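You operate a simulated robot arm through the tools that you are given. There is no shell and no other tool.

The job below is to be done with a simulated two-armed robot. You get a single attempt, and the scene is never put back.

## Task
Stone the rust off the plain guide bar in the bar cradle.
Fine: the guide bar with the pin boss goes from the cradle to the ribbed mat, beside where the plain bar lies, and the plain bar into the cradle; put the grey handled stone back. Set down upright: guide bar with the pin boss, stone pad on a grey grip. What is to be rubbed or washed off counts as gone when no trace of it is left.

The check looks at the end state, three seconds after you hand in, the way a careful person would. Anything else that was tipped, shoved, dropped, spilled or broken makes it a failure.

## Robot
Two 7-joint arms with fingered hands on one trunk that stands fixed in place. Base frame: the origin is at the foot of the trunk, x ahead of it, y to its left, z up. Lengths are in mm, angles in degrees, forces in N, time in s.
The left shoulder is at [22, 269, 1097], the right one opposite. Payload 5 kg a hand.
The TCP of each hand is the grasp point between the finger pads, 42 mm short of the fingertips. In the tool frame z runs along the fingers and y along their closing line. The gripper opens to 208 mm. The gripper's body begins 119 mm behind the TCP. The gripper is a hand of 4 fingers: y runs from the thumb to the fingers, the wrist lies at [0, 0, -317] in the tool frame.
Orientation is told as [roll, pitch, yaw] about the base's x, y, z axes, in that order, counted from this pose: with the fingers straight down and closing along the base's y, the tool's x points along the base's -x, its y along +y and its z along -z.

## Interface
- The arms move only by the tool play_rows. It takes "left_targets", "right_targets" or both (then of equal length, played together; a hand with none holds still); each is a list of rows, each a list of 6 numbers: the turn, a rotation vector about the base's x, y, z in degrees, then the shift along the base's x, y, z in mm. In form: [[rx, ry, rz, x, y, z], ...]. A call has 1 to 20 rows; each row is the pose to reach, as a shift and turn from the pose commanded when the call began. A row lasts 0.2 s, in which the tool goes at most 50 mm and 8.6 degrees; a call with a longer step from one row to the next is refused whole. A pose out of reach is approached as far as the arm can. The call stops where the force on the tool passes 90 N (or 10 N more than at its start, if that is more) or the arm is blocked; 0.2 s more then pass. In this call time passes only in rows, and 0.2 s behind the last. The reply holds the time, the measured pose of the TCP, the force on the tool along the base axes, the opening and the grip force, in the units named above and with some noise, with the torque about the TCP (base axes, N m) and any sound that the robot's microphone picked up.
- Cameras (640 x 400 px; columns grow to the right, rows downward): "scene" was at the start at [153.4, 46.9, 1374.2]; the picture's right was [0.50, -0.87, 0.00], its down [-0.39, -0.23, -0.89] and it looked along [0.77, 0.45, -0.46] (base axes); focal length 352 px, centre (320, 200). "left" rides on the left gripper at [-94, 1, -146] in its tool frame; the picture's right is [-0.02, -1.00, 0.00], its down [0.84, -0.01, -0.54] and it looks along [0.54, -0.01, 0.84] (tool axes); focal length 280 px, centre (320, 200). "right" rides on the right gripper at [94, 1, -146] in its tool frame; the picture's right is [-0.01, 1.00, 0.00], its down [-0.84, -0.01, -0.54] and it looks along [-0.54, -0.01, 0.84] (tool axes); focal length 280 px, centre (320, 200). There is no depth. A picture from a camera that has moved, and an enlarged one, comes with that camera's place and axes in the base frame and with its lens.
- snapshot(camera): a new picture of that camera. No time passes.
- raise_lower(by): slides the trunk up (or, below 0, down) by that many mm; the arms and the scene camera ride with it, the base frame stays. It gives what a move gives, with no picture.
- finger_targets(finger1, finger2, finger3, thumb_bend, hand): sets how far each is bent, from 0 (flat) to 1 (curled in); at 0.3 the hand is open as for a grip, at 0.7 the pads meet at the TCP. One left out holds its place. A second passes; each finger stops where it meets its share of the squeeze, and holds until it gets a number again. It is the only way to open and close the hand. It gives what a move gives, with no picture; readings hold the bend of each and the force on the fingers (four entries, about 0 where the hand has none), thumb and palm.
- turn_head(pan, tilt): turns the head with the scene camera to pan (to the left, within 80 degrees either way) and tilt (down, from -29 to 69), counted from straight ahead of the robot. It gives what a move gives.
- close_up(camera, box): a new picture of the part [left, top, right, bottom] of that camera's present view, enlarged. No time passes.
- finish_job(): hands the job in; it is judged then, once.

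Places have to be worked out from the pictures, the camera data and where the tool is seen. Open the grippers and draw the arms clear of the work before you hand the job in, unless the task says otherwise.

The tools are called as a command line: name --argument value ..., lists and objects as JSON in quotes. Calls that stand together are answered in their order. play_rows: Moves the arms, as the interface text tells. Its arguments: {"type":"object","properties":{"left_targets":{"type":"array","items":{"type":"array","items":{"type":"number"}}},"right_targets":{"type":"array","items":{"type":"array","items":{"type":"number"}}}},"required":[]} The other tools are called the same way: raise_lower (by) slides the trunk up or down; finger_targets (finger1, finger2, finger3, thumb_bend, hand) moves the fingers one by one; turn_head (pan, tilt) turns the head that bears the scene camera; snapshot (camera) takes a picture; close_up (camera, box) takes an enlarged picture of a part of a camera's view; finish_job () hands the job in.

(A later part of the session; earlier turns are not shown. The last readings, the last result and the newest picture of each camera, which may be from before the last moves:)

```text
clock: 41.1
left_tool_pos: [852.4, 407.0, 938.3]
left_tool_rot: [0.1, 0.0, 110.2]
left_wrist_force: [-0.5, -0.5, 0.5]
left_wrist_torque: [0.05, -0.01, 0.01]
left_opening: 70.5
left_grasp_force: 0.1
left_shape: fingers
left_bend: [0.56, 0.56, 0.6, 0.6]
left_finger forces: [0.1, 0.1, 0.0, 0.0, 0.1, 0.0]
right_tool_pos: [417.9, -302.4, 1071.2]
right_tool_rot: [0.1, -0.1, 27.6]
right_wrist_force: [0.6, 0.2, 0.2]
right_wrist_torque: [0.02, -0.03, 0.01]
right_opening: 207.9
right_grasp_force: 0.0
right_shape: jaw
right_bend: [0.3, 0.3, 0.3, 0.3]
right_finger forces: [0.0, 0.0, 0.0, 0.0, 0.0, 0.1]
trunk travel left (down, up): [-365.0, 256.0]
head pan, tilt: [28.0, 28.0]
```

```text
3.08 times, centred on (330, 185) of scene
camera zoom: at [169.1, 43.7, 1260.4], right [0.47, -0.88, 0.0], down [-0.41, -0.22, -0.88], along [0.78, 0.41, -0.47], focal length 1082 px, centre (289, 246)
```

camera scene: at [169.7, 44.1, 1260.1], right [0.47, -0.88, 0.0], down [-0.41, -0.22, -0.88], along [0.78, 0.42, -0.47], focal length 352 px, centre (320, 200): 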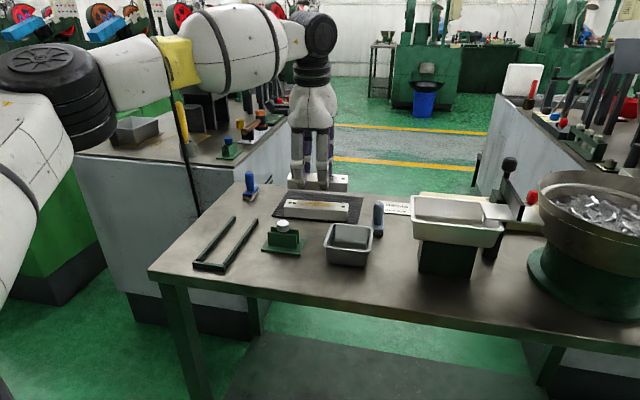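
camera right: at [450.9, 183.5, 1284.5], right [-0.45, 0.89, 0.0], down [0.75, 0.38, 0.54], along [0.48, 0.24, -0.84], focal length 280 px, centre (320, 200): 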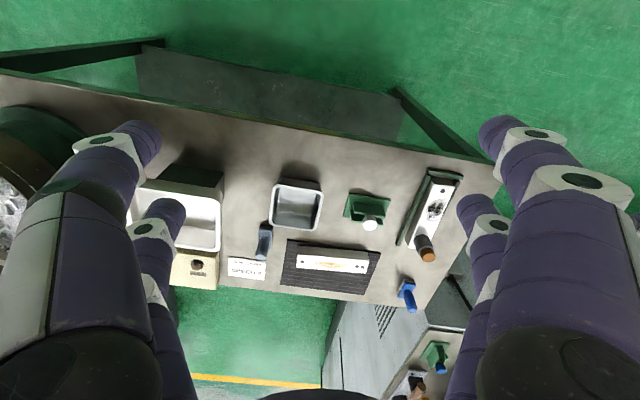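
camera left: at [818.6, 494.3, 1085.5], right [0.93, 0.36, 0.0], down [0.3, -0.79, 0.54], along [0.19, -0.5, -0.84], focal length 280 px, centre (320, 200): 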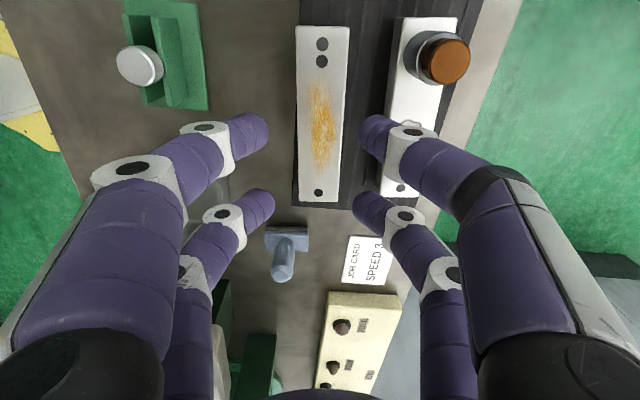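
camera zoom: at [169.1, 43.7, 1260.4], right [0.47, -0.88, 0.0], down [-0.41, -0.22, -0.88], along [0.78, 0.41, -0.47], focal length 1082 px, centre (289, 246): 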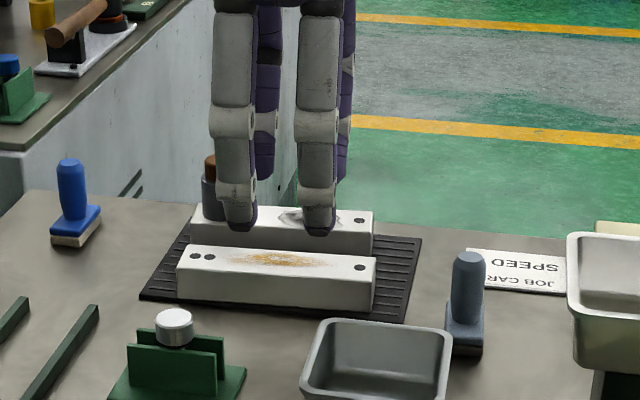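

From this view the plain bar is centred at about (851,416.5), axis ≈110.5°, and the thumb is well away from the boss. I lower to z≈880 (tips just above the bar tops) to compare tips and bar edges directly.

play_rows --left_targets '[[0, 0, 0, 0, 0, -25], [0, 0, 0, 0, 0, -45], [0, 0, 0, 0, 0, -58]]'

snapshot --camera "left"

close_up --camera "left" --box '[230, 80, 430, 240]'

close_up --camera "scene" --box '[270, 150, 370, 235]'

```text
clock: 41.9
left_tool_pos: [853.0, 406.2, 878.0]
left_tool_rot: [0.1, 0.0, 110.2]
left_wrist_force: [0.2, -0.7, 0.5]
left_wrist_torque: [-0.03, -0.03, 0.0]
left_opening: 70.7
left_grasp_force: 0.1
left_shape: fingers
left_bend: [0.56, 0.56, 0.6, 0.6]
left_finger forces: [0.0, 0.1, 0.0, 0.0, 0.1, 0.1]
right_tool_pos: [420.0, -302.7, 1070.3]
right_tool_rot: [0.0, 0.0, 27.6]
right_wrist_force: [0.3, 1.1, 0.4]
right_wrist_torque: [-0.03, 0.04, -0.01]
right_opening: 208.1
right_grasp_force: 0.2
right_shape: jaw
right_bend: [0.3, 0.3, 0.3, 0.3]
right_finger forces: [0.0, 0.0, 0.0, 0.0, 0.1, 0.0]
trunk travel left (down, up): [-365.0, 256.0]
head pan, tilt: [28.0, 28.0]
```

```text
taken
camera left: at [819.9, 494.3, 1025.3], right [0.93, 0.36, 0.0], down [0.3, -0.79, 0.54], along [0.19, -0.5, -0.84], focal length 280 px, centre (320, 200)
```

left: 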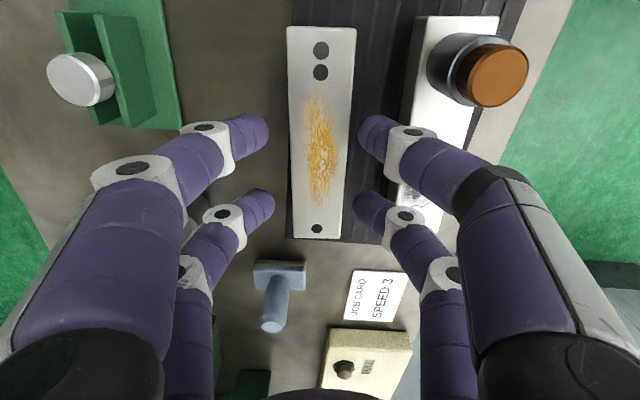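

```text
2.50 times, centred on (330, 160) of left
camera zoom: at [819.9, 494.3, 1025.3], right [0.93, 0.36, 0.0], down [0.3, -0.79, 0.54], along [0.19, -0.5, -0.84], focal length 701 px, centre (295, 300)
```

zoom: 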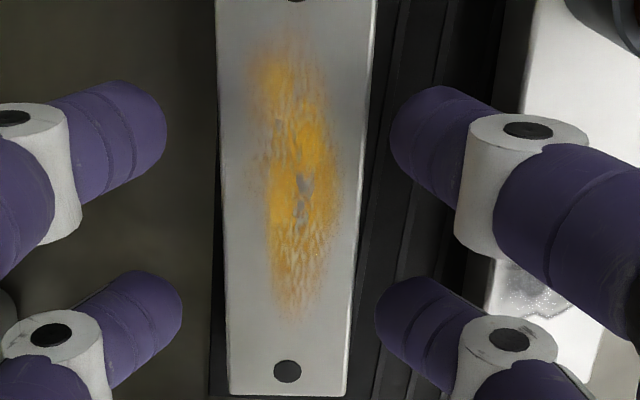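

```text
4.71 times, centred on (320, 192) of scene
camera zoom: at [169.6, 43.9, 1260.2], right [0.47, -0.88, 0.0], down [-0.41, -0.22, -0.88], along [0.78, 0.41, -0.47], focal length 1655 px, centre (320, 235)
```

zoom: 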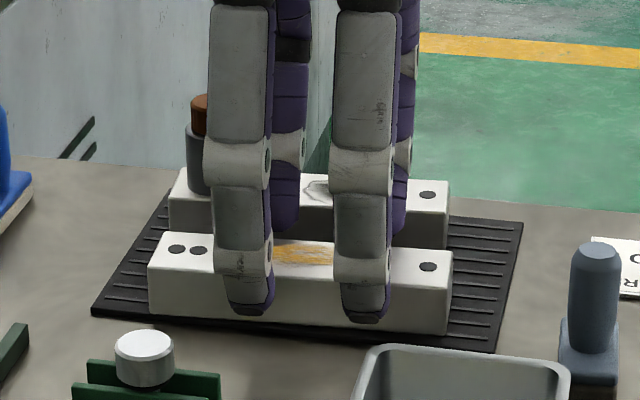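

The bar sits between the tips with ≈14 mm free on the near side and ≈7 mm on the far side. I shift 2 mm toward the near side and go down to z≈863 (tips 14 mm above the mat, the same grip height as before).

play_rows --left_targets '[[0, 0, 0, -1.9, -0.7, 0], [0, 0, 0, -1.9, -0.7, -8], [0, 0, 0, -1.9, -0.7, -15.5]]'

close_up --camera "left" --box '[230, 80, 430, 240]'

close_up --camera "scene" --box '[270, 150, 370, 235]'

```text
clock: 42.7
left_tool_pos: [851.9, 406.2, 863.1]
left_tool_rot: [0.1, 0.1, 110.3]
left_wrist_force: [-0.1, -0.3, 0.7]
left_wrist_torque: [-0.03, 0.02, 0.03]
left_opening: 70.6
left_grasp_force: 0.0
left_shape: fingers
left_bend: [0.56, 0.56, 0.6, 0.6]
left_finger forces: [0.0, 0.0, 0.0, 0.0, 0.0, 0.0]
right_tool_pos: [419.6, -301.7, 1070.4]
right_tool_rot: [0.0, 0.0, 27.6]
right_wrist_force: [-0.4, 0.3, 1.3]
right_wrist_torque: [0.0, 0.0, -0.03]
right_opening: 208.1
right_grasp_force: 0.1
right_shape: jaw
right_bend: [0.3, 0.3, 0.3, 0.3]
right_finger forces: [0.1, 0.1, 0.0, 0.0, 0.0, 0.0]
trunk travel left (down, up): [-365.0, 256.0]
head pan, tilt: [28.0, 28.0]
```

```text
2.50 times, centred on (330, 160) of left
camera zoom: at [818.0, 493.8, 1011.0], right [0.93, 0.36, 0.0], down [0.3, -0.79, 0.54], along [0.19, -0.5, -0.84], focal length 701 px, centre (295, 300)
```

zoom: 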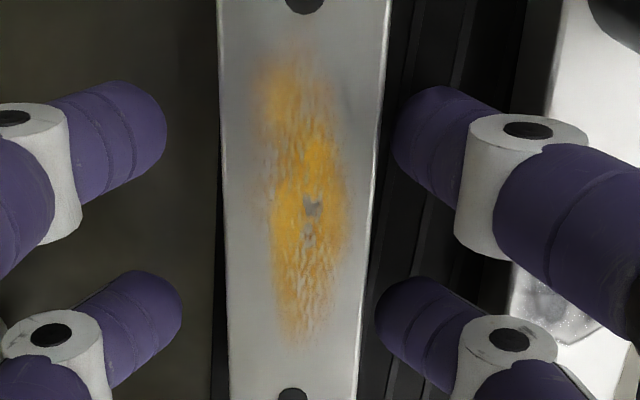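

```text
4.71 times, centred on (320, 192) of scene
camera zoom: at [169.4, 43.8, 1260.2], right [0.47, -0.88, 0.0], down [-0.41, -0.22, -0.88], along [0.78, 0.41, -0.47], focal length 1655 px, centre (320, 235)
```

zoom: 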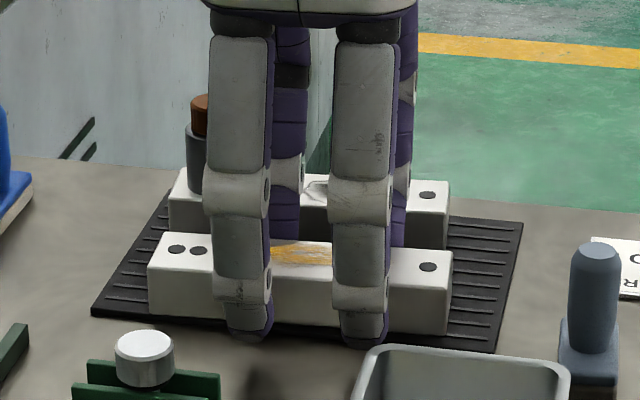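

No contact on the way down. I bring the near fingers in first to even out, then squeeze with all four.

finger_targets --hand "left" --finger1 0.61 --finger2 0.61 --finger3 0.62 --thumb_bend 0.62

finger_targets --hand "left" --finger1 0.7 --finger2 0.7 --finger3 0.7 --thumb_bend 0.7

close_up --camera "left" --box '[230, 80, 430, 240]'

```text
clock: 43.7
left_tool_pos: [851.7, 405.8, 864.4]
left_tool_rot: [0.0, 0.0, 110.1]
left_wrist_force: [0.5, -0.2, 0.5]
left_wrist_torque: [0.04, -0.05, -0.02]
left_opening: 54.2
left_grasp_force: 0.7
left_shape: fingers
left_bend: [0.61, 0.61, 0.62, 0.62]
left_finger forces: [0.0, 0.1, 0.2, 0.0, 0.8, 0.0]
right_tool_pos: [419.7, -302.8, 1071.5]
right_tool_rot: [-0.1, 0.0, 27.6]
right_wrist_force: [-0.7, -0.2, -0.5]
right_wrist_torque: [0.0, 0.02, -0.02]
right_opening: 208.2
right_grasp_force: 0.1
right_shape: jaw
right_bend: [0.3, 0.3, 0.3, 0.3]
right_finger forces: [0.0, 0.0, 0.0, 0.0, 0.0, 0.0]
trunk travel left (down, up): [-365.0, 256.0]
head pan, tilt: [28.0, 28.0]
```

```text
clock: 44.7
left_tool_pos: [852.5, 406.2, 863.8]
left_tool_rot: [0.1, 0.0, 110.2]
left_wrist_force: [2.6, 0.3, -0.3]
left_wrist_torque: [0.02, -0.09, -0.05]
left_opening: 46.7
left_grasp_force: 24.3
left_shape: fingers
left_bend: [0.62, 0.62, 0.63, 0.66]
left_finger forces: [11.9, 10.9, 9.6, 0.0, 15.5, 0.0]
right_tool_pos: [419.6, -301.4, 1070.7]
right_tool_rot: [0.0, -0.1, 27.5]
right_wrist_force: [0.5, -0.1, 0.4]
right_wrist_torque: [0.01, 0.01, -0.01]
right_opening: 207.9
right_grasp_force: 0.1
right_shape: jaw
right_bend: [0.3, 0.3, 0.3, 0.3]
right_finger forces: [0.1, 0.0, 0.0, 0.0, 0.0, 0.0]
trunk travel left (down, up): [-365.0, 256.0]
head pan, tilt: [28.0, 28.0]
```

```text
2.50 times, centred on (330, 160) of left
camera zoom: at [818.1, 493.9, 1011.0], right [0.93, 0.36, 0.0], down [0.3, -0.79, 0.54], along [0.19, -0.5, -0.84], focal length 701 px, centre (295, 300)
```

zoom: 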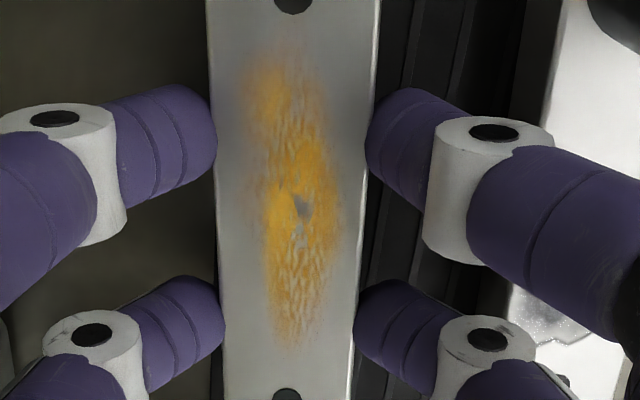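

Grip is balanced (≈23–25 N each side). I lift slowly, then continue up.

play_rows --left_targets '[[0, 0, 0, 0, 0, 3], [0, 0, 0, 0, 0, 8], [0, 0, 0, 0, 0, 20], [0, 0, 0, 0, 0, 45], [0, 0, 0, 0, 0, 80]]'

snapshot --camera "left"

close_up --camera "scene" --box '[250, 100, 410, 250]'

```text
clock: 45.9
left_tool_pos: [849.9, 405.6, 942.7]
left_tool_rot: [0.2, 0.0, 110.2]
left_wrist_force: [0.7, 0.1, -5.7]
left_wrist_torque: [-0.08, -0.07, 0.03]
left_opening: 46.5
left_grasp_force: 23.4
left_shape: fingers
left_bend: [0.62, 0.62, 0.63, 0.66]
left_finger forces: [12.0, 11.7, 9.4, 0.0, 14.1, 0.0]
right_tool_pos: [419.0, -302.7, 1071.0]
right_tool_rot: [0.0, 0.0, 27.7]
right_wrist_force: [-0.6, 0.1, 0.2]
right_wrist_torque: [0.0, -0.04, -0.01]
right_opening: 208.0
right_grasp_force: 0.0
right_shape: jaw
right_bend: [0.3, 0.3, 0.3, 0.3]
right_finger forces: [0.0, 0.0, 0.1, 0.1, 0.0, 0.0]
trunk travel left (down, up): [-365.0, 256.0]
head pan, tilt: [28.0, 28.0]
```

```text
taken
camera left: at [816.6, 492.9, 1089.5], right [0.93, 0.36, 0.0], down [0.3, -0.79, 0.54], along [0.19, -0.5, -0.84], focal length 280 px, centre (320, 200)
```

left: 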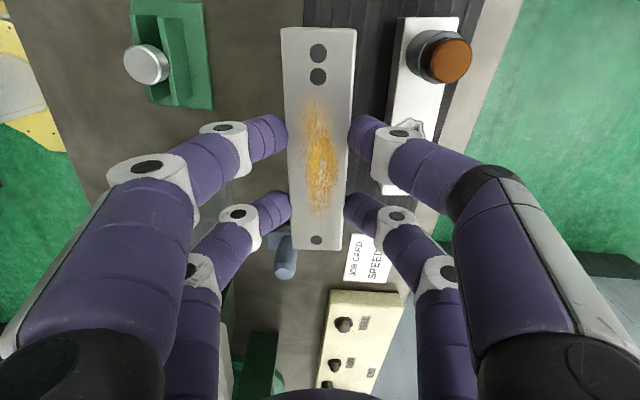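

```text
2.67 times, centred on (330, 175) of scene
camera zoom: at [169.4, 43.9, 1260.3], right [0.47, -0.88, 0.0], down [-0.41, -0.22, -0.88], along [0.78, 0.41, -0.47], focal length 938 px, centre (293, 267)
```

zoom: 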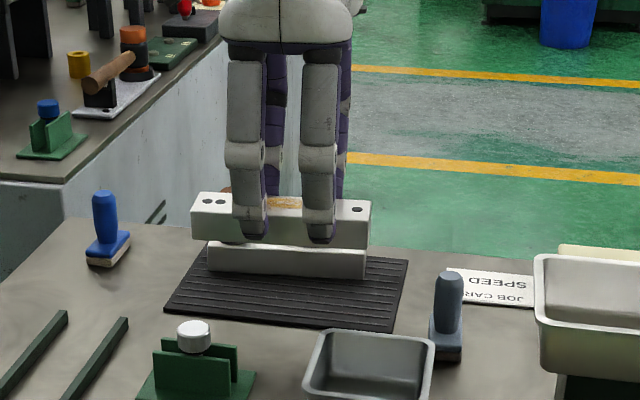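

The plain bar is held level (5.9 N), lying straight in the hand with its centre ≈11 mm toward its two-hole end. I carry it up to z≈960 and turn it back by −92.9° toward the cradle at TCP ≈(646.5,532).

play_rows --left_targets '[[0, 0, 0, 0, 0, 17], [0, 0, -8, -16, 10, 17], [0, 0, -16, -33, 20, 17], [0, 0, -24, -50, 31, 17], [0, 0, -32, -67, 42, 17], [0, 0, -40, -84, 53, 17], [0, 0, -48, -102, 63, 17], [0, 0, -56, -120, 74, 17], [0, 0, -64, -137, 85, 17], [0, 0, -72, -154, 95, 17], [0, 0, -80, -171, 106, 17], [0, 0, -88, -190, 117, 17], [0, 0, -92.9, -203.5, 126.2, 17]]'

snapshot --camera "left"

snapshot --camera "scene"

```text
clock: 48.7
left_tool_pos: [647.2, 531.7, 961.4]
left_tool_rot: [0.1, 0.1, 17.2]
left_wrist_force: [-0.3, 0.2, -5.8]
left_wrist_torque: [-0.03, 0.04, -0.01]
left_opening: 46.9
left_grasp_force: 23.5
left_shape: fingers
left_bend: [0.62, 0.62, 0.63, 0.66]
left_finger forces: [12.2, 11.5, 9.5, 0.1, 14.0, 0.0]
right_tool_pos: [418.7, -301.9, 1071.4]
right_tool_rot: [-0.1, 0.0, 27.5]
right_wrist_force: [-0.8, 0.7, 0.2]
right_wrist_torque: [0.0, -0.03, 0.03]
right_opening: 207.9
right_grasp_force: 0.0
right_shape: jaw
right_bend: [0.3, 0.3, 0.3, 0.3]
right_finger forces: [0.0, 0.1, 0.0, 0.1, 0.1, 0.0]
trunk travel left (down, up): [-365.0, 256.0]
head pan, tilt: [28.0, 28.0]
```

```text
taken
camera left: at [735.6, 560.4, 1107.4], right [0.31, -0.95, 0.0], down [-0.8, -0.26, 0.54], along [-0.51, -0.16, -0.84], focal length 280 px, centre (320, 200)
```

left: 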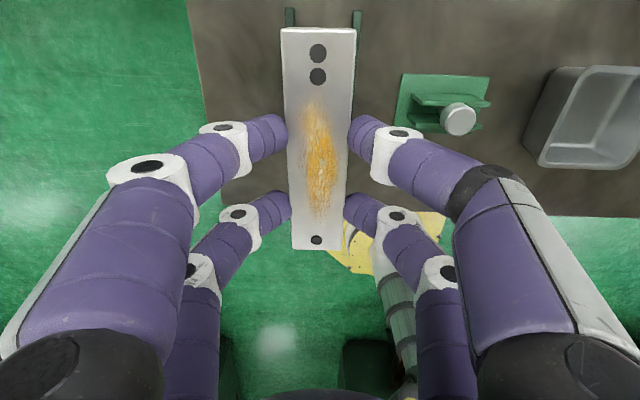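

```text
taken
camera scene: at [169.4, 44.0, 1260.3], right [0.47, -0.88, 0.0], down [-0.41, -0.22, -0.88], along [0.78, 0.41, -0.47], focal length 352 px, centre (320, 200)
```

scene: 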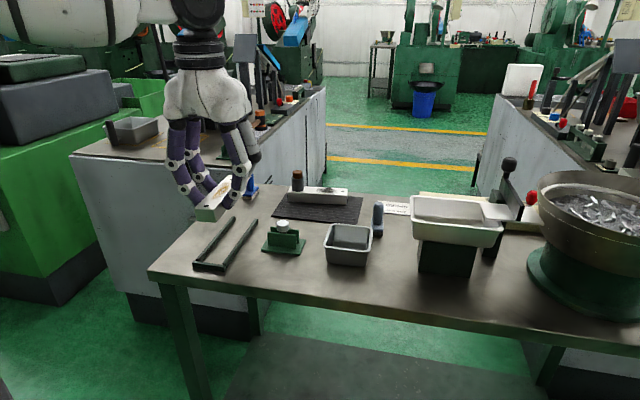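

The rails' far ends show that the bar is nearly centred, ≈1.5 mm to the left. I shift 1.2 mm right and lower to z≈885 (bar underside ≈14 mm above the rails) for a closer check.

play_rows --left_targets '[[0, 0, 0, 0.4, -1.2, -25], [0, 0, 0, 0.4, -1.2, -50], [0, 0, 0, 0.4, -1.2, -76]]'

snapshot --camera "left"

close_up --camera "left" --box '[240, 0, 400, 100]'

close_up --camera "scene" --box '[170, 170, 290, 290]'

```text
clock: 49.5
left_tool_pos: [649.4, 528.8, 883.6]
left_tool_rot: [0.1, 0.0, 17.4]
left_wrist_force: [-0.2, 0.1, -5.2]
left_wrist_torque: [-0.08, 0.07, 0.02]
left_opening: 46.8
left_grasp_force: 23.3
left_shape: fingers
left_bend: [0.62, 0.62, 0.63, 0.66]
left_finger forces: [12.1, 11.5, 9.5, 0.1, 14.0, 0.0]
right_tool_pos: [419.8, -301.9, 1070.7]
right_tool_rot: [0.0, 0.0, 27.6]
right_wrist_force: [-0.5, -0.1, 0.1]
right_wrist_torque: [-0.03, 0.03, 0.0]
right_opening: 207.6
right_grasp_force: 0.1
right_shape: jaw
right_bend: [0.3, 0.3, 0.3, 0.3]
right_finger forces: [0.0, 0.0, 0.0, 0.0, 0.1, 0.0]
trunk travel left (down, up): [-365.0, 256.0]
head pan, tilt: [28.0, 28.0]
```

```text
taken
camera left: at [737.1, 558.0, 1031.0], right [0.31, -0.95, 0.0], down [-0.8, -0.26, 0.54], along [-0.51, -0.17, -0.84], focal length 280 px, centre (320, 200)
```

left: 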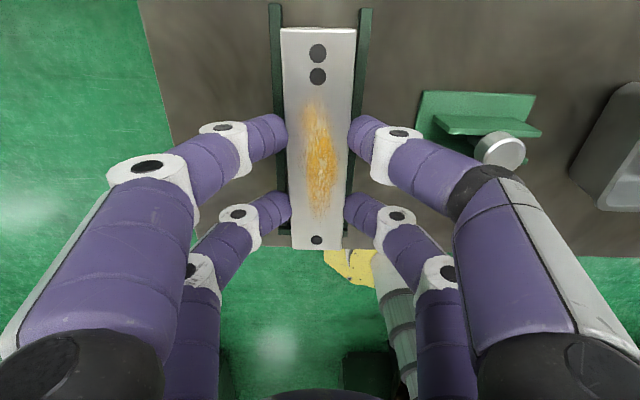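

```text
4.00 times, centred on (320, 50) of left
camera zoom: at [737.1, 558.0, 1031.0], right [0.31, -0.95, 0.0], down [-0.8, -0.26, 0.54], along [-0.51, -0.17, -0.84], focal length 1122 px, centre (320, 800)
```

zoom: 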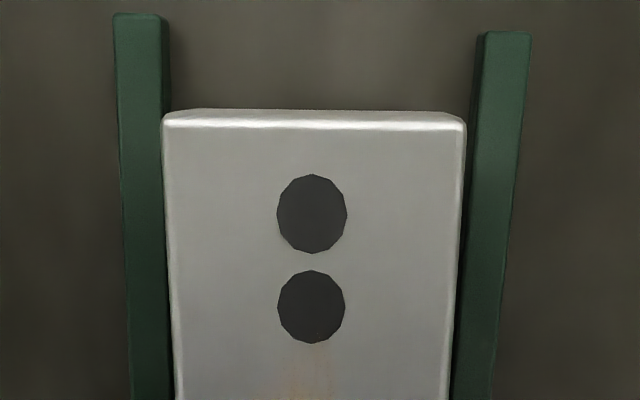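

```text
3.33 times, centred on (230, 230) of scene
camera zoom: at [169.8, 44.1, 1260.0], right [0.47, -0.88, 0.0], down [-0.41, -0.22, -0.88], along [0.78, 0.41, -0.47], focal length 1172 px, centre (620, 100)
```

zoom: 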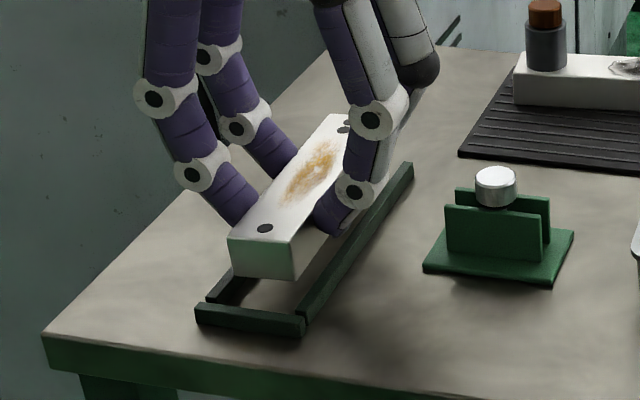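

The bar lies between the rails but turned ≈1° against them; inner gap is ≈49.5 mm for a 40.5 mm bar. I correct by −0.9° and 0.6 mm, then lower to z≈868.

play_rows --left_targets '[[0, 0, -0.9, -0.2, 0.6, 0], [0, 0, -0.9, -0.2, 0.6, -7], [0, 0, -0.9, -0.2, 0.6, -13], [0, 0, -0.9, -0.2, 0.6, -16]]'

close_up --camera "left" --box '[240, 0, 400, 250]'

close_up --camera "scene" --box '[180, 190, 270, 285]'

```text
clock: 50.5
left_tool_pos: [648.6, 531.8, 869.1]
left_tool_rot: [0.1, 0.0, 16.3]
left_wrist_force: [-0.4, 0.1, -5.4]
left_wrist_torque: [-0.02, 0.01, 0.01]
left_opening: 46.9
left_grasp_force: 23.5
left_shape: fingers
left_bend: [0.62, 0.62, 0.63, 0.66]
left_finger forces: [12.0, 11.5, 9.5, 0.1, 14.0, 0.1]
right_tool_pos: [421.0, -301.3, 1070.4]
right_tool_rot: [0.0, 0.0, 27.6]
right_wrist_force: [0.1, 0.5, 0.1]
right_wrist_torque: [-0.02, 0.01, 0.03]
right_opening: 208.1
right_grasp_force: 0.1
right_shape: jaw
right_bend: [0.3, 0.3, 0.3, 0.3]
right_finger forces: [0.1, 0.1, 0.0, 0.0, 0.0, 0.0]
trunk travel left (down, up): [-365.0, 256.0]
head pan, tilt: [28.0, 28.0]
```

```text
1.60 times, centred on (320, 125) of left
camera zoom: at [737.4, 558.9, 1015.2], right [0.3, -0.95, 0.0], down [-0.8, -0.25, 0.54], along [-0.52, -0.16, -0.84], focal length 449 px, centre (320, 320)
```

zoom: 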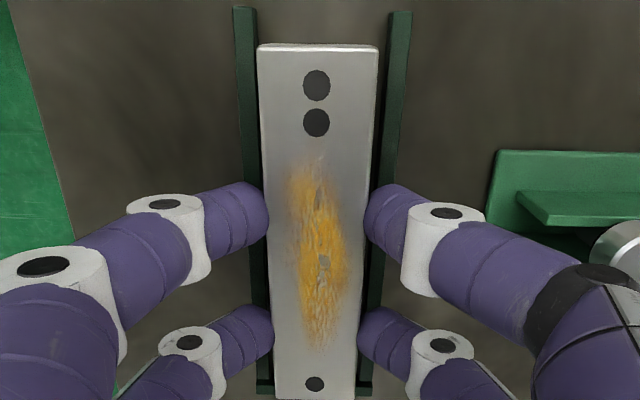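

```text
4.21 times, centred on (225, 238) of scene
camera zoom: at [169.6, 44.0, 1260.2], right [0.47, -0.88, 0.0], down [-0.41, -0.22, -0.88], along [0.78, 0.41, -0.47], focal length 1481 px, centre (720, 42)
```

zoom: 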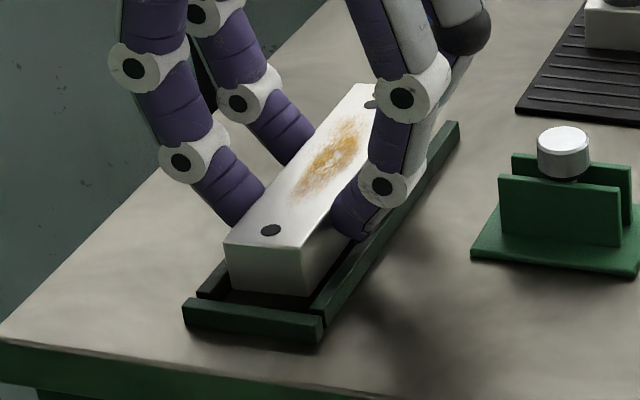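

Bar and rails are now parallel and centred within a millimetre. I lower the last ≈9 mm in small steps until the weight comes off.

play_rows --left_targets '[[0, 0, 0, 0, 0, -3], [0, 0, 0, 0, 0, -6]]'

play_rows --left_targets '[[0, 0, 0, 0, 0, -1.5]]'

play_rows --left_targets '[[0, 0, 0, 0, 0, -1.2]]'

```text
clock: 51.1
left_tool_pos: [649.2, 532.2, 862.1]
left_tool_rot: [0.0, 0.0, 16.4]
left_wrist_force: [1.6, 0.0, -5.7]
left_wrist_torque: [-0.03, 0.05, -0.02]
left_opening: 46.8
left_grasp_force: 23.3
left_shape: fingers
left_bend: [0.62, 0.62, 0.63, 0.66]
left_finger forces: [12.1, 11.5, 9.5, 0.0, 14.0, 0.1]
right_tool_pos: [419.7, -302.0, 1071.5]
right_tool_rot: [0.0, 0.1, 27.5]
right_wrist_force: [1.5, -0.2, -0.2]
right_wrist_torque: [0.01, -0.02, 0.02]
right_opening: 207.8
right_grasp_force: 0.1
right_shape: jaw
right_bend: [0.3, 0.3, 0.3, 0.3]
right_finger forces: [0.0, 0.0, 0.1, 0.0, 0.0, 0.1]
trunk travel left (down, up): [-365.0, 256.0]
head pan, tilt: [28.0, 28.0]
```

```text
clock: 51.5
left_tool_pos: [648.7, 532.1, 860.7]
left_tool_rot: [0.1, 0.1, 16.4]
left_wrist_force: [-1.7, 0.1, 2.3]
left_wrist_torque: [0.19, 0.23, 0.07]
left_opening: 46.7
left_grasp_force: 27.4
left_shape: fingers
left_bend: [0.62, 0.62, 0.63, 0.66]
left_finger forces: [14.6, 16.6, 9.6, 0.0, 14.0, 0.0]
right_tool_pos: [419.8, -301.8, 1071.6]
right_tool_rot: [0.0, 0.0, 27.6]
right_wrist_force: [-0.2, -0.6, -0.2]
right_wrist_torque: [-0.04, 0.02, 0.02]
right_opening: 207.9
right_grasp_force: 0.0
right_shape: jaw
right_bend: [0.3, 0.3, 0.3, 0.3]
right_finger forces: [0.1, 0.0, 0.1, 0.0, 0.0, 0.0]
trunk travel left (down, up): [-365.0, 256.0]
head pan, tilt: [28.0, 28.0]
```

```text
clock: 51.9
left_tool_pos: [647.5, 531.8, 861.7]
left_tool_rot: [0.2, -0.1, 16.4]
left_wrist_force: [0.0, 2.7, 11.8]
left_wrist_torque: [0.64, 0.3, -0.08]
left_opening: 46.4
left_grasp_force: 31.8
left_shape: fingers
left_bend: [0.62, 0.62, 0.63, 0.66]
left_finger forces: [18.9, 21.2, 9.3, 0.1, 13.7, 0.1]
right_tool_pos: [418.8, -303.6, 1071.2]
right_tool_rot: [0.0, -0.1, 27.7]
right_wrist_force: [-0.2, -0.7, 0.5]
right_wrist_torque: [-0.02, -0.01, 0.0]
right_opening: 207.9
right_grasp_force: 0.1
right_shape: jaw
right_bend: [0.3, 0.3, 0.3, 0.3]
right_finger forces: [0.1, 0.1, 0.0, 0.0, 0.1, 0.1]
trunk travel left (down, up): [-365.0, 256.0]
head pan, tilt: [28.0, 28.0]
```

Fingers 1 and 2 alone took the extra load, with a torque pointing to contact on the left side, so their tips may be on the left rail. I look closely before doing anything else.

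close_up --camera "left" --box '[240, 0, 400, 250]'

close_up --camera "scene" --box '[180, 190, 270, 285]'

close_up --camera "scene" --box '[190, 235, 254, 275]'

```text
1.60 times, centred on (320, 125) of left
camera zoom: at [737.1, 559.3, 1008.5], right [0.3, -0.95, 0.0], down [-0.81, -0.25, 0.54], along [-0.51, -0.16, -0.84], focal length 449 px, centre (320, 320)
```

zoom: 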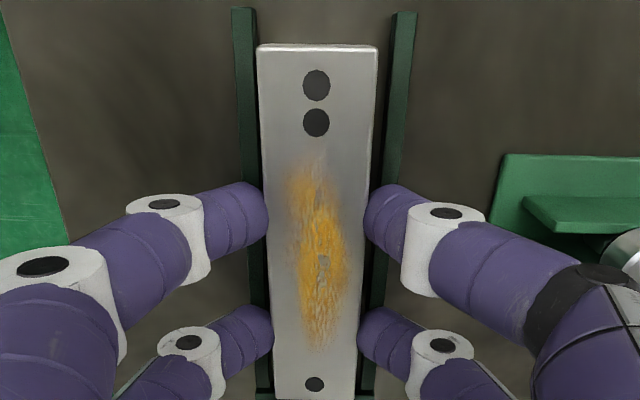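

```text
4.21 times, centred on (225, 238) of scene
camera zoom: at [168.8, 43.6, 1260.5], right [0.47, -0.88, 0.0], down [-0.41, -0.22, -0.88], along [0.78, 0.41, -0.47], focal length 1481 px, centre (720, 42)
```

zoom: 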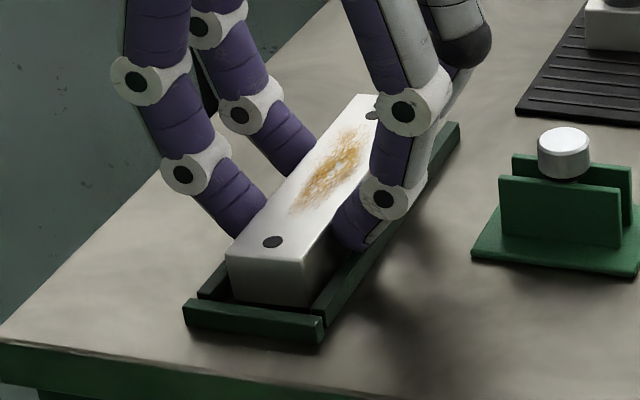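

```text
10.00 times, centred on (222, 255) of scene
camera zoom: at [168.8, 43.6, 1260.5], right [0.47, -0.88, 0.0], down [-0.41, -0.22, -0.88], along [0.78, 0.41, -0.47], focal length 3518 px, centre (1300, -350)
```

zoom: 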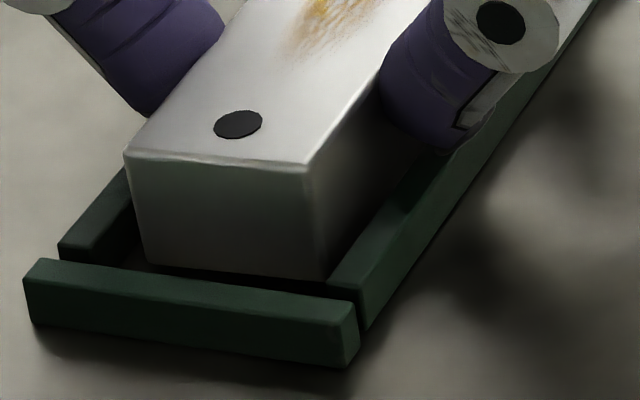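

The computed contact point matches fingertips 1 and 2 resting on the left rail, with the bar's underside only ≈1 mm above the bench. I relieve the press by 1.2 mm and let go; the bar will settle by a hair.

play_rows --left_targets '[[0, 0, 0, 0, 0, 1.2]]'

finger_targets --hand "left" --finger1 0.59 --finger2 0.59 --finger3 0.59 --thumb_bend 0.59

close_up --camera "left" --box '[240, 0, 400, 250]'

close_up --camera "scene" --box '[190, 225, 270, 275]'

```text
clock: 52.3
left_tool_pos: [649.1, 531.4, 860.5]
left_tool_rot: [0.1, -0.1, 16.4]
left_wrist_force: [3.7, 4.8, 10.4]
left_wrist_torque: [0.63, 0.0, -0.17]
left_opening: 47.0
left_grasp_force: 30.8
left_shape: fingers
left_bend: [0.62, 0.62, 0.63, 0.66]
left_finger forces: [19.2, 19.4, 9.3, 0.0, 13.5, 0.0]
right_tool_pos: [419.2, -302.4, 1070.8]
right_tool_rot: [0.0, 0.1, 27.6]
right_wrist_force: [-0.4, 0.4, 0.2]
right_wrist_torque: [0.04, -0.03, -0.01]
right_opening: 207.9
right_grasp_force: 0.0
right_shape: jaw
right_bend: [0.3, 0.3, 0.3, 0.3]
right_finger forces: [0.0, 0.0, 0.0, 0.1, 0.0, 0.1]
trunk travel left (down, up): [-365.0, 256.0]
head pan, tilt: [28.0, 28.0]
```

```text
clock: 53.3
left_tool_pos: [648.8, 529.7, 861.5]
left_tool_rot: [0.1, -0.2, 16.4]
left_wrist_force: [3.5, -4.3, 14.9]
left_wrist_torque: [0.28, -0.05, -0.15]
left_opening: 59.8
left_grasp_force: 7.4
left_shape: fingers
left_bend: [0.61, 0.61, 0.59, 0.59]
left_finger forces: [7.5, 7.5, 0.0, 0.1, 0.0, 0.0]
right_tool_pos: [417.7, -303.1, 1071.6]
right_tool_rot: [0.0, -0.1, 27.7]
right_wrist_force: [-1.3, 0.3, -0.2]
right_wrist_torque: [0.01, -0.02, 0.01]
right_opening: 208.1
right_grasp_force: 0.0
right_shape: jaw
right_bend: [0.3, 0.3, 0.3, 0.3]
right_finger forces: [0.1, 0.0, 0.1, 0.0, 0.0, 0.0]
trunk travel left (down, up): [-365.0, 256.0]
head pan, tilt: [28.0, 28.0]
```

```text
1.60 times, centred on (320, 125) of left
camera zoom: at [736.9, 558.6, 1008.6], right [0.3, -0.95, 0.0], down [-0.8, -0.25, 0.54], along [-0.51, -0.16, -0.84], focal length 449 px, centre (320, 320)
```

zoom: 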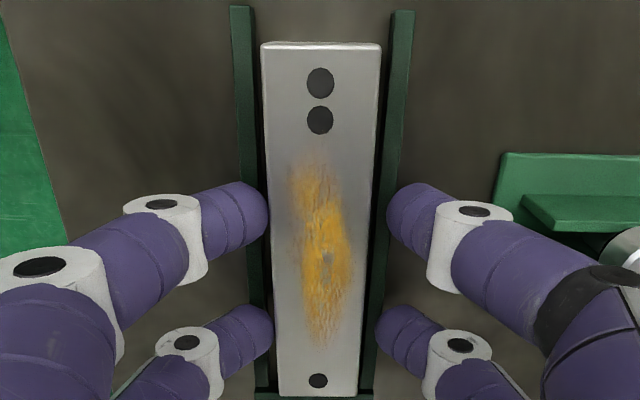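

```text
8.00 times, centred on (230, 250) of scene
camera zoom: at [168.9, 43.1, 1260.4], right [0.47, -0.88, 0.0], down [-0.41, -0.22, -0.88], along [0.78, 0.41, -0.47], focal length 2814 px, centre (1040, -200)
```

zoom: 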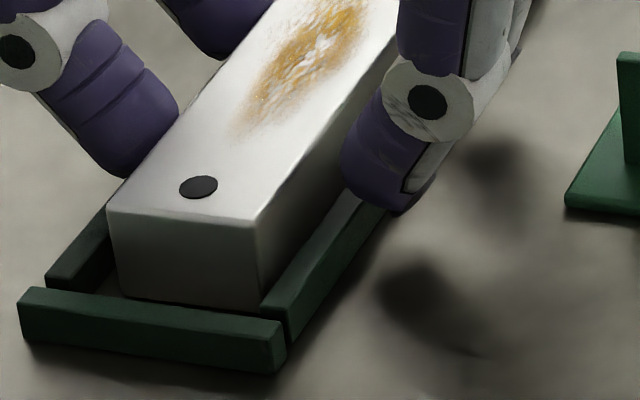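

The bar is down in the cradle and free on the right, but fingers 1 and 2 still bear on the left rail. I lift the hand gently a few millimetres to clear them.

play_rows --left_targets '[[0, 0, 0, 0, 0, 2]]'

play_rows --left_targets '[[0, 0, 0, 0, 0, 2]]'

close_up --camera "left" --box '[240, 0, 400, 250]'

```text
clock: 53.7
left_tool_pos: [645.9, 532.9, 861.0]
left_tool_rot: [0.2, 0.1, 16.6]
left_wrist_force: [-0.2, 0.3, -0.4]
left_wrist_torque: [-0.01, 0.04, -0.05]
left_opening: 64.6
left_grasp_force: 0.1
left_shape: fingers
left_bend: [0.59, 0.59, 0.59, 0.59]
left_finger forces: [0.0, 0.1, 0.0, 0.0, 0.1, 0.0]
right_tool_pos: [419.5, -302.8, 1070.2]
right_tool_rot: [0.0, 0.1, 27.6]
right_wrist_force: [-0.1, 0.1, 0.1]
right_wrist_torque: [-0.03, 0.02, -0.03]
right_opening: 207.6
right_grasp_force: 0.0
right_shape: jaw
right_bend: [0.3, 0.3, 0.3, 0.3]
right_finger forces: [0.2, 0.1, 0.0, 0.0, 0.1, 0.0]
trunk travel left (down, up): [-365.0, 256.0]
head pan, tilt: [28.0, 28.0]
```

```text
clock: 54.1
left_tool_pos: [647.1, 532.2, 865.1]
left_tool_rot: [0.0, 0.1, 16.4]
left_wrist_force: [-0.9, -0.1, 0.4]
left_wrist_torque: [-0.01, -0.01, 0.0]
left_opening: 64.8
left_grasp_force: 0.0
left_shape: fingers
left_bend: [0.59, 0.59, 0.59, 0.59]
left_finger forces: [0.0, 0.0, 0.0, 0.0, 0.0, 0.1]
right_tool_pos: [419.3, -301.8, 1071.5]
right_tool_rot: [0.0, 0.0, 27.6]
right_wrist_force: [-0.3, -0.2, -0.7]
right_wrist_torque: [0.0, 0.01, 0.02]
right_opening: 207.9
right_grasp_force: 0.1
right_shape: jaw
right_bend: [0.3, 0.3, 0.3, 0.3]
right_finger forces: [0.1, 0.1, 0.0, 0.1, 0.0, 0.0]
trunk travel left (down, up): [-365.0, 256.0]
head pan, tilt: [28.0, 28.0]
```

```text
1.60 times, centred on (320, 125) of left
camera zoom: at [736.0, 559.2, 1011.0], right [0.3, -0.95, 0.0], down [-0.8, -0.25, 0.54], along [-0.52, -0.16, -0.84], focal length 449 px, centre (320, 320)
```

zoom: 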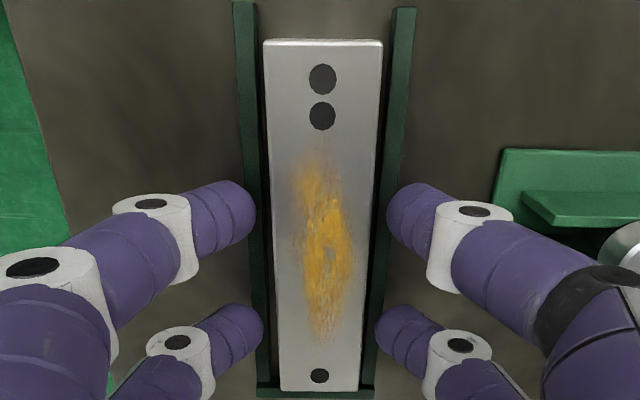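

The fingers are free and the bar sits between the rails. I lift the hand away and inspect the cradle and mat.

play_rows --left_targets '[[0, 0, 0, 0, 0, 10], [0, 0, 0, 0, 0, 35], [0, 0, 0, 0, 0, 70], [0, 0, 0, 0, 0, 100], [0, 0, 0, 40, 0, 110], [0, 0, 0, 80, 0, 115]]'

snapshot --camera "left"

close_up --camera "scene" --box '[180, 200, 276, 275]'

close_up --camera "scene" --box '[230, 160, 420, 275]'

```text
clock: 55.5
left_tool_pos: [727.2, 532.1, 977.7]
left_tool_rot: [0.1, 0.0, 16.4]
left_wrist_force: [0.2, 0.3, -0.3]
left_wrist_torque: [-0.04, 0.08, -0.01]
left_opening: 65.1
left_grasp_force: 0.1
left_shape: fingers
left_bend: [0.59, 0.59, 0.59, 0.59]
left_finger forces: [0.1, 0.0, 0.0, 0.1, 0.0, 0.0]
right_tool_pos: [420.1, -302.1, 1069.7]
right_tool_rot: [-0.1, -0.1, 27.6]
right_wrist_force: [0.9, -1.4, -0.9]
right_wrist_torque: [0.05, 0.11, 0.01]
right_opening: 208.1
right_grasp_force: 0.1
right_shape: jaw
right_bend: [0.3, 0.3, 0.3, 0.3]
right_finger forces: [0.0, 0.0, 0.0, 0.1, 0.0, 0.0]
trunk travel left (down, up): [-365.0, 256.0]
head pan, tilt: [28.0, 28.0]
```

```text
taken
camera left: at [816.6, 559.6, 1125.5], right [0.3, -0.95, 0.0], down [-0.8, -0.25, 0.54], along [-0.52, -0.16, -0.84], focal length 280 px, centre (320, 200)
```

left: 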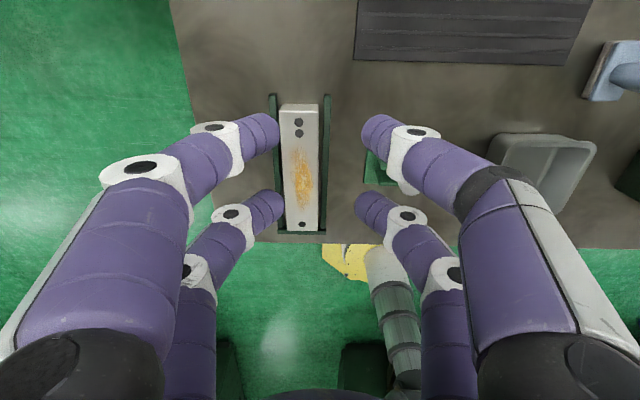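

```text
5.33 times, centred on (228, 238) of scene
camera zoom: at [169.8, 43.6, 1260.0], right [0.47, -0.88, 0.0], down [-0.42, -0.22, -0.88], along [0.78, 0.41, -0.47], focal length 1876 px, centre (811, 0)
```

zoom: 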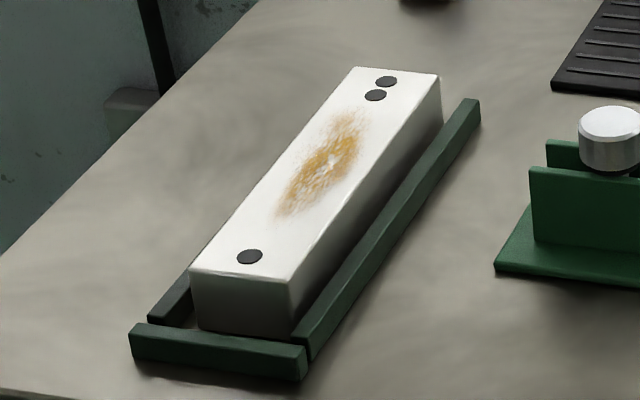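

```text
3.37 times, centred on (325, 218) of scene
camera zoom: at [169.8, 43.6, 1260.0], right [0.47, -0.88, 0.0], down [-0.42, -0.22, -0.88], along [0.78, 0.41, -0.47], focal length 1185 px, centre (303, 141)
```

zoom: 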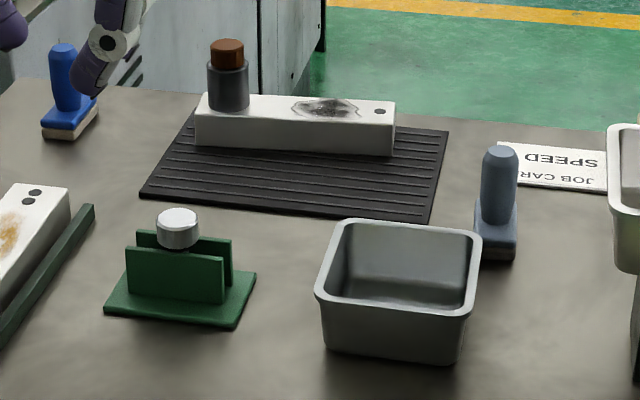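

Both bars are where they belong. Next the grey-handled stone at ≈(864,256): I plan to pinch its handle with fingers 2+3 at yaw 110 so the spare pair hangs over the empty mat side, away from the dish. I move there at a safe height, turning +93.6°.

play_rows --left_targets '[[0, 0, 8, 10, -20, 0], [0, 0, 16, 20, -40, 0], [0, 0, 24, 31, -61, 0], [0, 0, 32, 42, -82, 0], [0, 0, 40, 52, -103, 0], [0, 0, 48, 63, -124, 0], [0, 0, 56, 74, -145, 0], [0, 0, 64, 84, -166, 0], [0, 0, 72, 95, -187, 0], [0, 0, 80, 106, -208, -5], [0, 0, 88, 117, -230, -10], [0, 0, 93.6, 126, -247, -16]]'

snapshot --camera "left"

snapshot --camera "scene"

```text
clock: 58.1
left_tool_pos: [816.6, 346.7, 972.9]
left_tool_rot: [-0.2, 0.2, 98.6]
left_wrist_force: [0.1, -0.3, -0.9]
left_wrist_torque: [-0.01, 0.02, 0.0]
left_opening: 65.3
left_grasp_force: 0.1
left_shape: fingers
left_bend: [0.59, 0.59, 0.59, 0.59]
left_finger forces: [0.1, 0.1, 0.0, 0.0, 0.0, 0.0]
left hand out of reach, approached as far as the arm can: row 9, 10, 11, 12
right_tool_pos: [418.2, -303.6, 1070.9]
right_tool_rot: [0.0, 0.0, 27.7]
right_wrist_force: [0.5, -1.6, 0.1]
right_wrist_torque: [0.02, -0.01, -0.01]
right_opening: 207.8
right_grasp_force: 0.0
right_shape: jaw
right_bend: [0.3, 0.3, 0.3, 0.3]
right_finger forces: [0.0, 0.0, 0.0, 0.0, 0.0, 0.0]
trunk travel left (down, up): [-365.0, 256.0]
head pan, tilt: [28.0, 28.0]
```

```text
taken
camera left: at [800.5, 439.3, 1119.2], right [0.99, 0.17, 0.0], down [0.14, -0.83, 0.54], along [0.09, -0.53, -0.84], focal length 280 px, centre (320, 200)
```

left: 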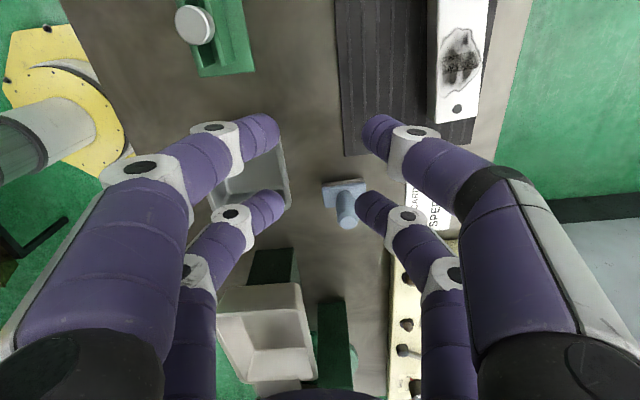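

```text
taken
camera scene: at [169.4, 43.8, 1260.2], right [0.47, -0.88, 0.0], down [-0.41, -0.22, -0.88], along [0.78, 0.41, -0.47], focal length 352 px, centre (320, 200)
```

scene: 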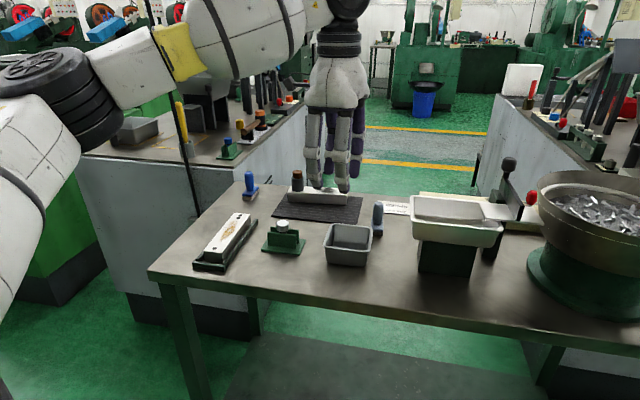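

That yaw is a joint limit here, not the distance. A yaw of about 75° is enough: the spare finger pair then hangs toward the mat's right end, clear of dish and bossed bar. I go to (868,287,955) with yaw ≈74.6.

play_rows --left_targets '[[0, 0, -8, 0, 0, 0], [0, 0, -16, 10, -8, 0], [0, 0, -24, 22, -24, -5], [0, 0, -24, 36, -42, -10], [0, 0, -24, 51, -60, -18]]'

snapshot --camera "left"

close_up --camera "scene" --box '[260, 140, 440, 270]'

```text
clock: 59.3
left_tool_pos: [817.0, 343.3, 963.3]
left_tool_rot: [-0.1, 0.3, 78.7]
left_wrist_force: [-1.2, 0.3, 0.7]
left_wrist_torque: [-0.08, -0.06, 0.0]
left_opening: 65.1
left_grasp_force: 0.0
left_shape: fingers
left_bend: [0.59, 0.59, 0.59, 0.59]
left_finger forces: [0.0, 0.1, 0.0, 0.0, 0.0, 0.0]
left hand out of reach, approached as far as the arm can: row 1, 2, 3, 4, 5
right_tool_pos: [418.4, -301.7, 1070.4]
right_tool_rot: [0.0, 0.1, 27.6]
right_wrist_force: [-0.2, -0.2, 0.5]
right_wrist_torque: [-0.02, -0.13, 0.03]
right_opening: 208.1
right_grasp_force: 0.0
right_shape: jaw
right_bend: [0.3, 0.3, 0.3, 0.3]
right_finger forces: [0.0, 0.1, 0.0, 0.0, 0.0, 0.0]
trunk travel left (down, up): [-365.0, 256.0]
head pan, tilt: [28.0, 28.0]
```

```text
taken
camera left: at [833.7, 436.9, 1109.9], right [0.98, -0.18, 0.0], down [-0.15, -0.83, 0.54], along [-0.1, -0.53, -0.84], focal length 280 px, centre (320, 200)
```

left: 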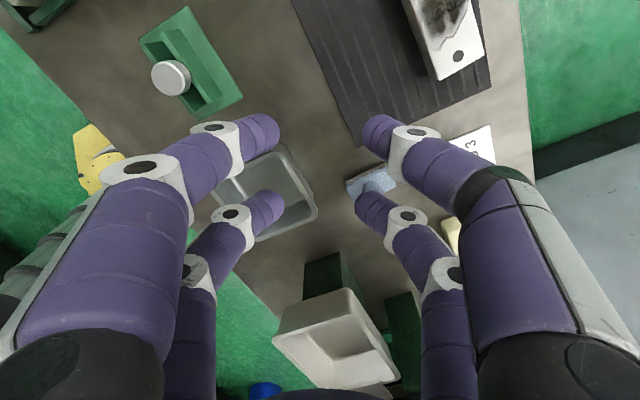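

```text
3.08 times, centred on (350, 205) of scene
camera zoom: at [168.6, 44.2, 1260.4], right [0.47, -0.88, 0.0], down [-0.41, -0.22, -0.88], along [0.78, 0.41, -0.47], focal length 1082 px, centre (228, 185)
```

zoom: 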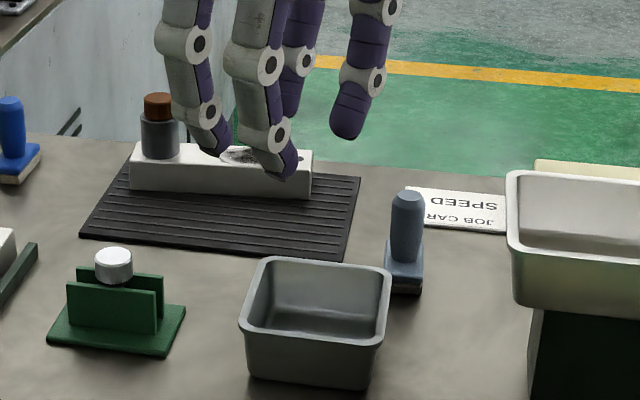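

The arm seems limited by posture with the trunk this low, not by yaw. I draw the hand back a little, then raise the trunk by 150 mm to a more comfortable shoulder height.

play_rows --left_targets '[[0, 0, 0, -25, 10, 0], [0, 0, 0, -50, 20, 0]]'

raise_lower --by 150

play_rows --left_targets '[[0, 0, 0, 0, 0, -45], [0, 0, 0, 0, 0, -90], [0, 0, 0, 0, 0, -130], [0, 0, 0, 25, -20, -150], [0, 0, 0, 50, -40, -150], [0, 0, 0, 75, -60, -150], [0, 0, -4, 90, -70, -150]]'

```text
clock: 59.9
left_tool_pos: [768.3, 362.5, 962.3]
left_tool_rot: [-0.1, 0.2, 78.7]
left_wrist_force: [0.1, -0.6, 0.7]
left_wrist_torque: [0.0, -0.04, 0.0]
left_opening: 65.5
left_grasp_force: 0.1
left_shape: fingers
left_bend: [0.59, 0.59, 0.59, 0.59]
left_finger forces: [0.1, 0.0, 0.0, 0.0, 0.1, 0.1]
right_tool_pos: [419.5, -301.0, 1072.4]
right_tool_rot: [0.0, -0.1, 27.5]
right_wrist_force: [-0.8, 1.1, 1.6]
right_wrist_torque: [0.0, -0.08, 0.02]
right_opening: 207.5
right_grasp_force: 0.0
right_shape: jaw
right_bend: [0.3, 0.3, 0.3, 0.3]
right_finger forces: [0.0, 0.0, 0.0, 0.0, 0.0, 0.1]
trunk travel left (down, up): [-365.0, 256.0]
head pan, tilt: [28.0, 28.0]
```

```text
clock: 61.6
left_tool_pos: [769.9, 363.3, 1110.1]
left_tool_rot: [0.1, 0.2, 78.7]
left_wrist_force: [0.1, -0.2, -0.4]
left_wrist_torque: [-0.02, 0.07, -0.01]
left_opening: 65.1
left_grasp_force: 0.2
left_shape: fingers
left_bend: [0.59, 0.59, 0.59, 0.59]
left_finger forces: [0.0, 0.0, 0.0, 0.0, 0.0, 0.0]
right_tool_pos: [420.0, -301.7, 1220.9]
right_tool_rot: [-0.1, 0.1, 27.5]
right_wrist_force: [1.1, -0.7, -0.3]
right_wrist_torque: [0.01, 0.06, -0.02]
right_opening: 208.1
right_grasp_force: 0.1
right_shape: jaw
right_bend: [0.3, 0.3, 0.3, 0.3]
right_finger forces: [0.0, 0.0, 0.0, 0.0, 0.0, 0.1]
trunk travel left (down, up): [-515.0, 106.0]
head pan, tilt: [28.0, 28.0]
```

```text
clock: 63.2
left_tool_pos: [816.5, 324.0, 962.7]
left_tool_rot: [-0.5, 0.3, 74.7]
left_wrist_force: [-0.6, -0.2, -0.1]
left_wrist_torque: [-0.01, 0.01, 0.0]
left_opening: 65.3
left_grasp_force: 0.0
left_shape: fingers
left_bend: [0.59, 0.59, 0.59, 0.59]
left_finger forces: [0.1, 0.0, 0.0, 0.1, 0.0, 0.0]
left hand out of reach, approached as far as the arm can: row 5, 6, 7
right_tool_pos: [419.1, -302.1, 1220.0]
right_tool_rot: [0.0, 0.0, 27.5]
right_wrist_force: [0.1, -0.2, -0.1]
right_wrist_torque: [-0.04, 0.03, -0.01]
right_opening: 208.1
right_grasp_force: 0.1
right_shape: jaw
right_bend: [0.3, 0.3, 0.3, 0.3]
right_finger forces: [0.1, 0.1, 0.0, 0.0, 0.0, 0.0]
trunk travel left (down, up): [-515.0, 106.0]
head pan, tilt: [28.0, 28.0]
```

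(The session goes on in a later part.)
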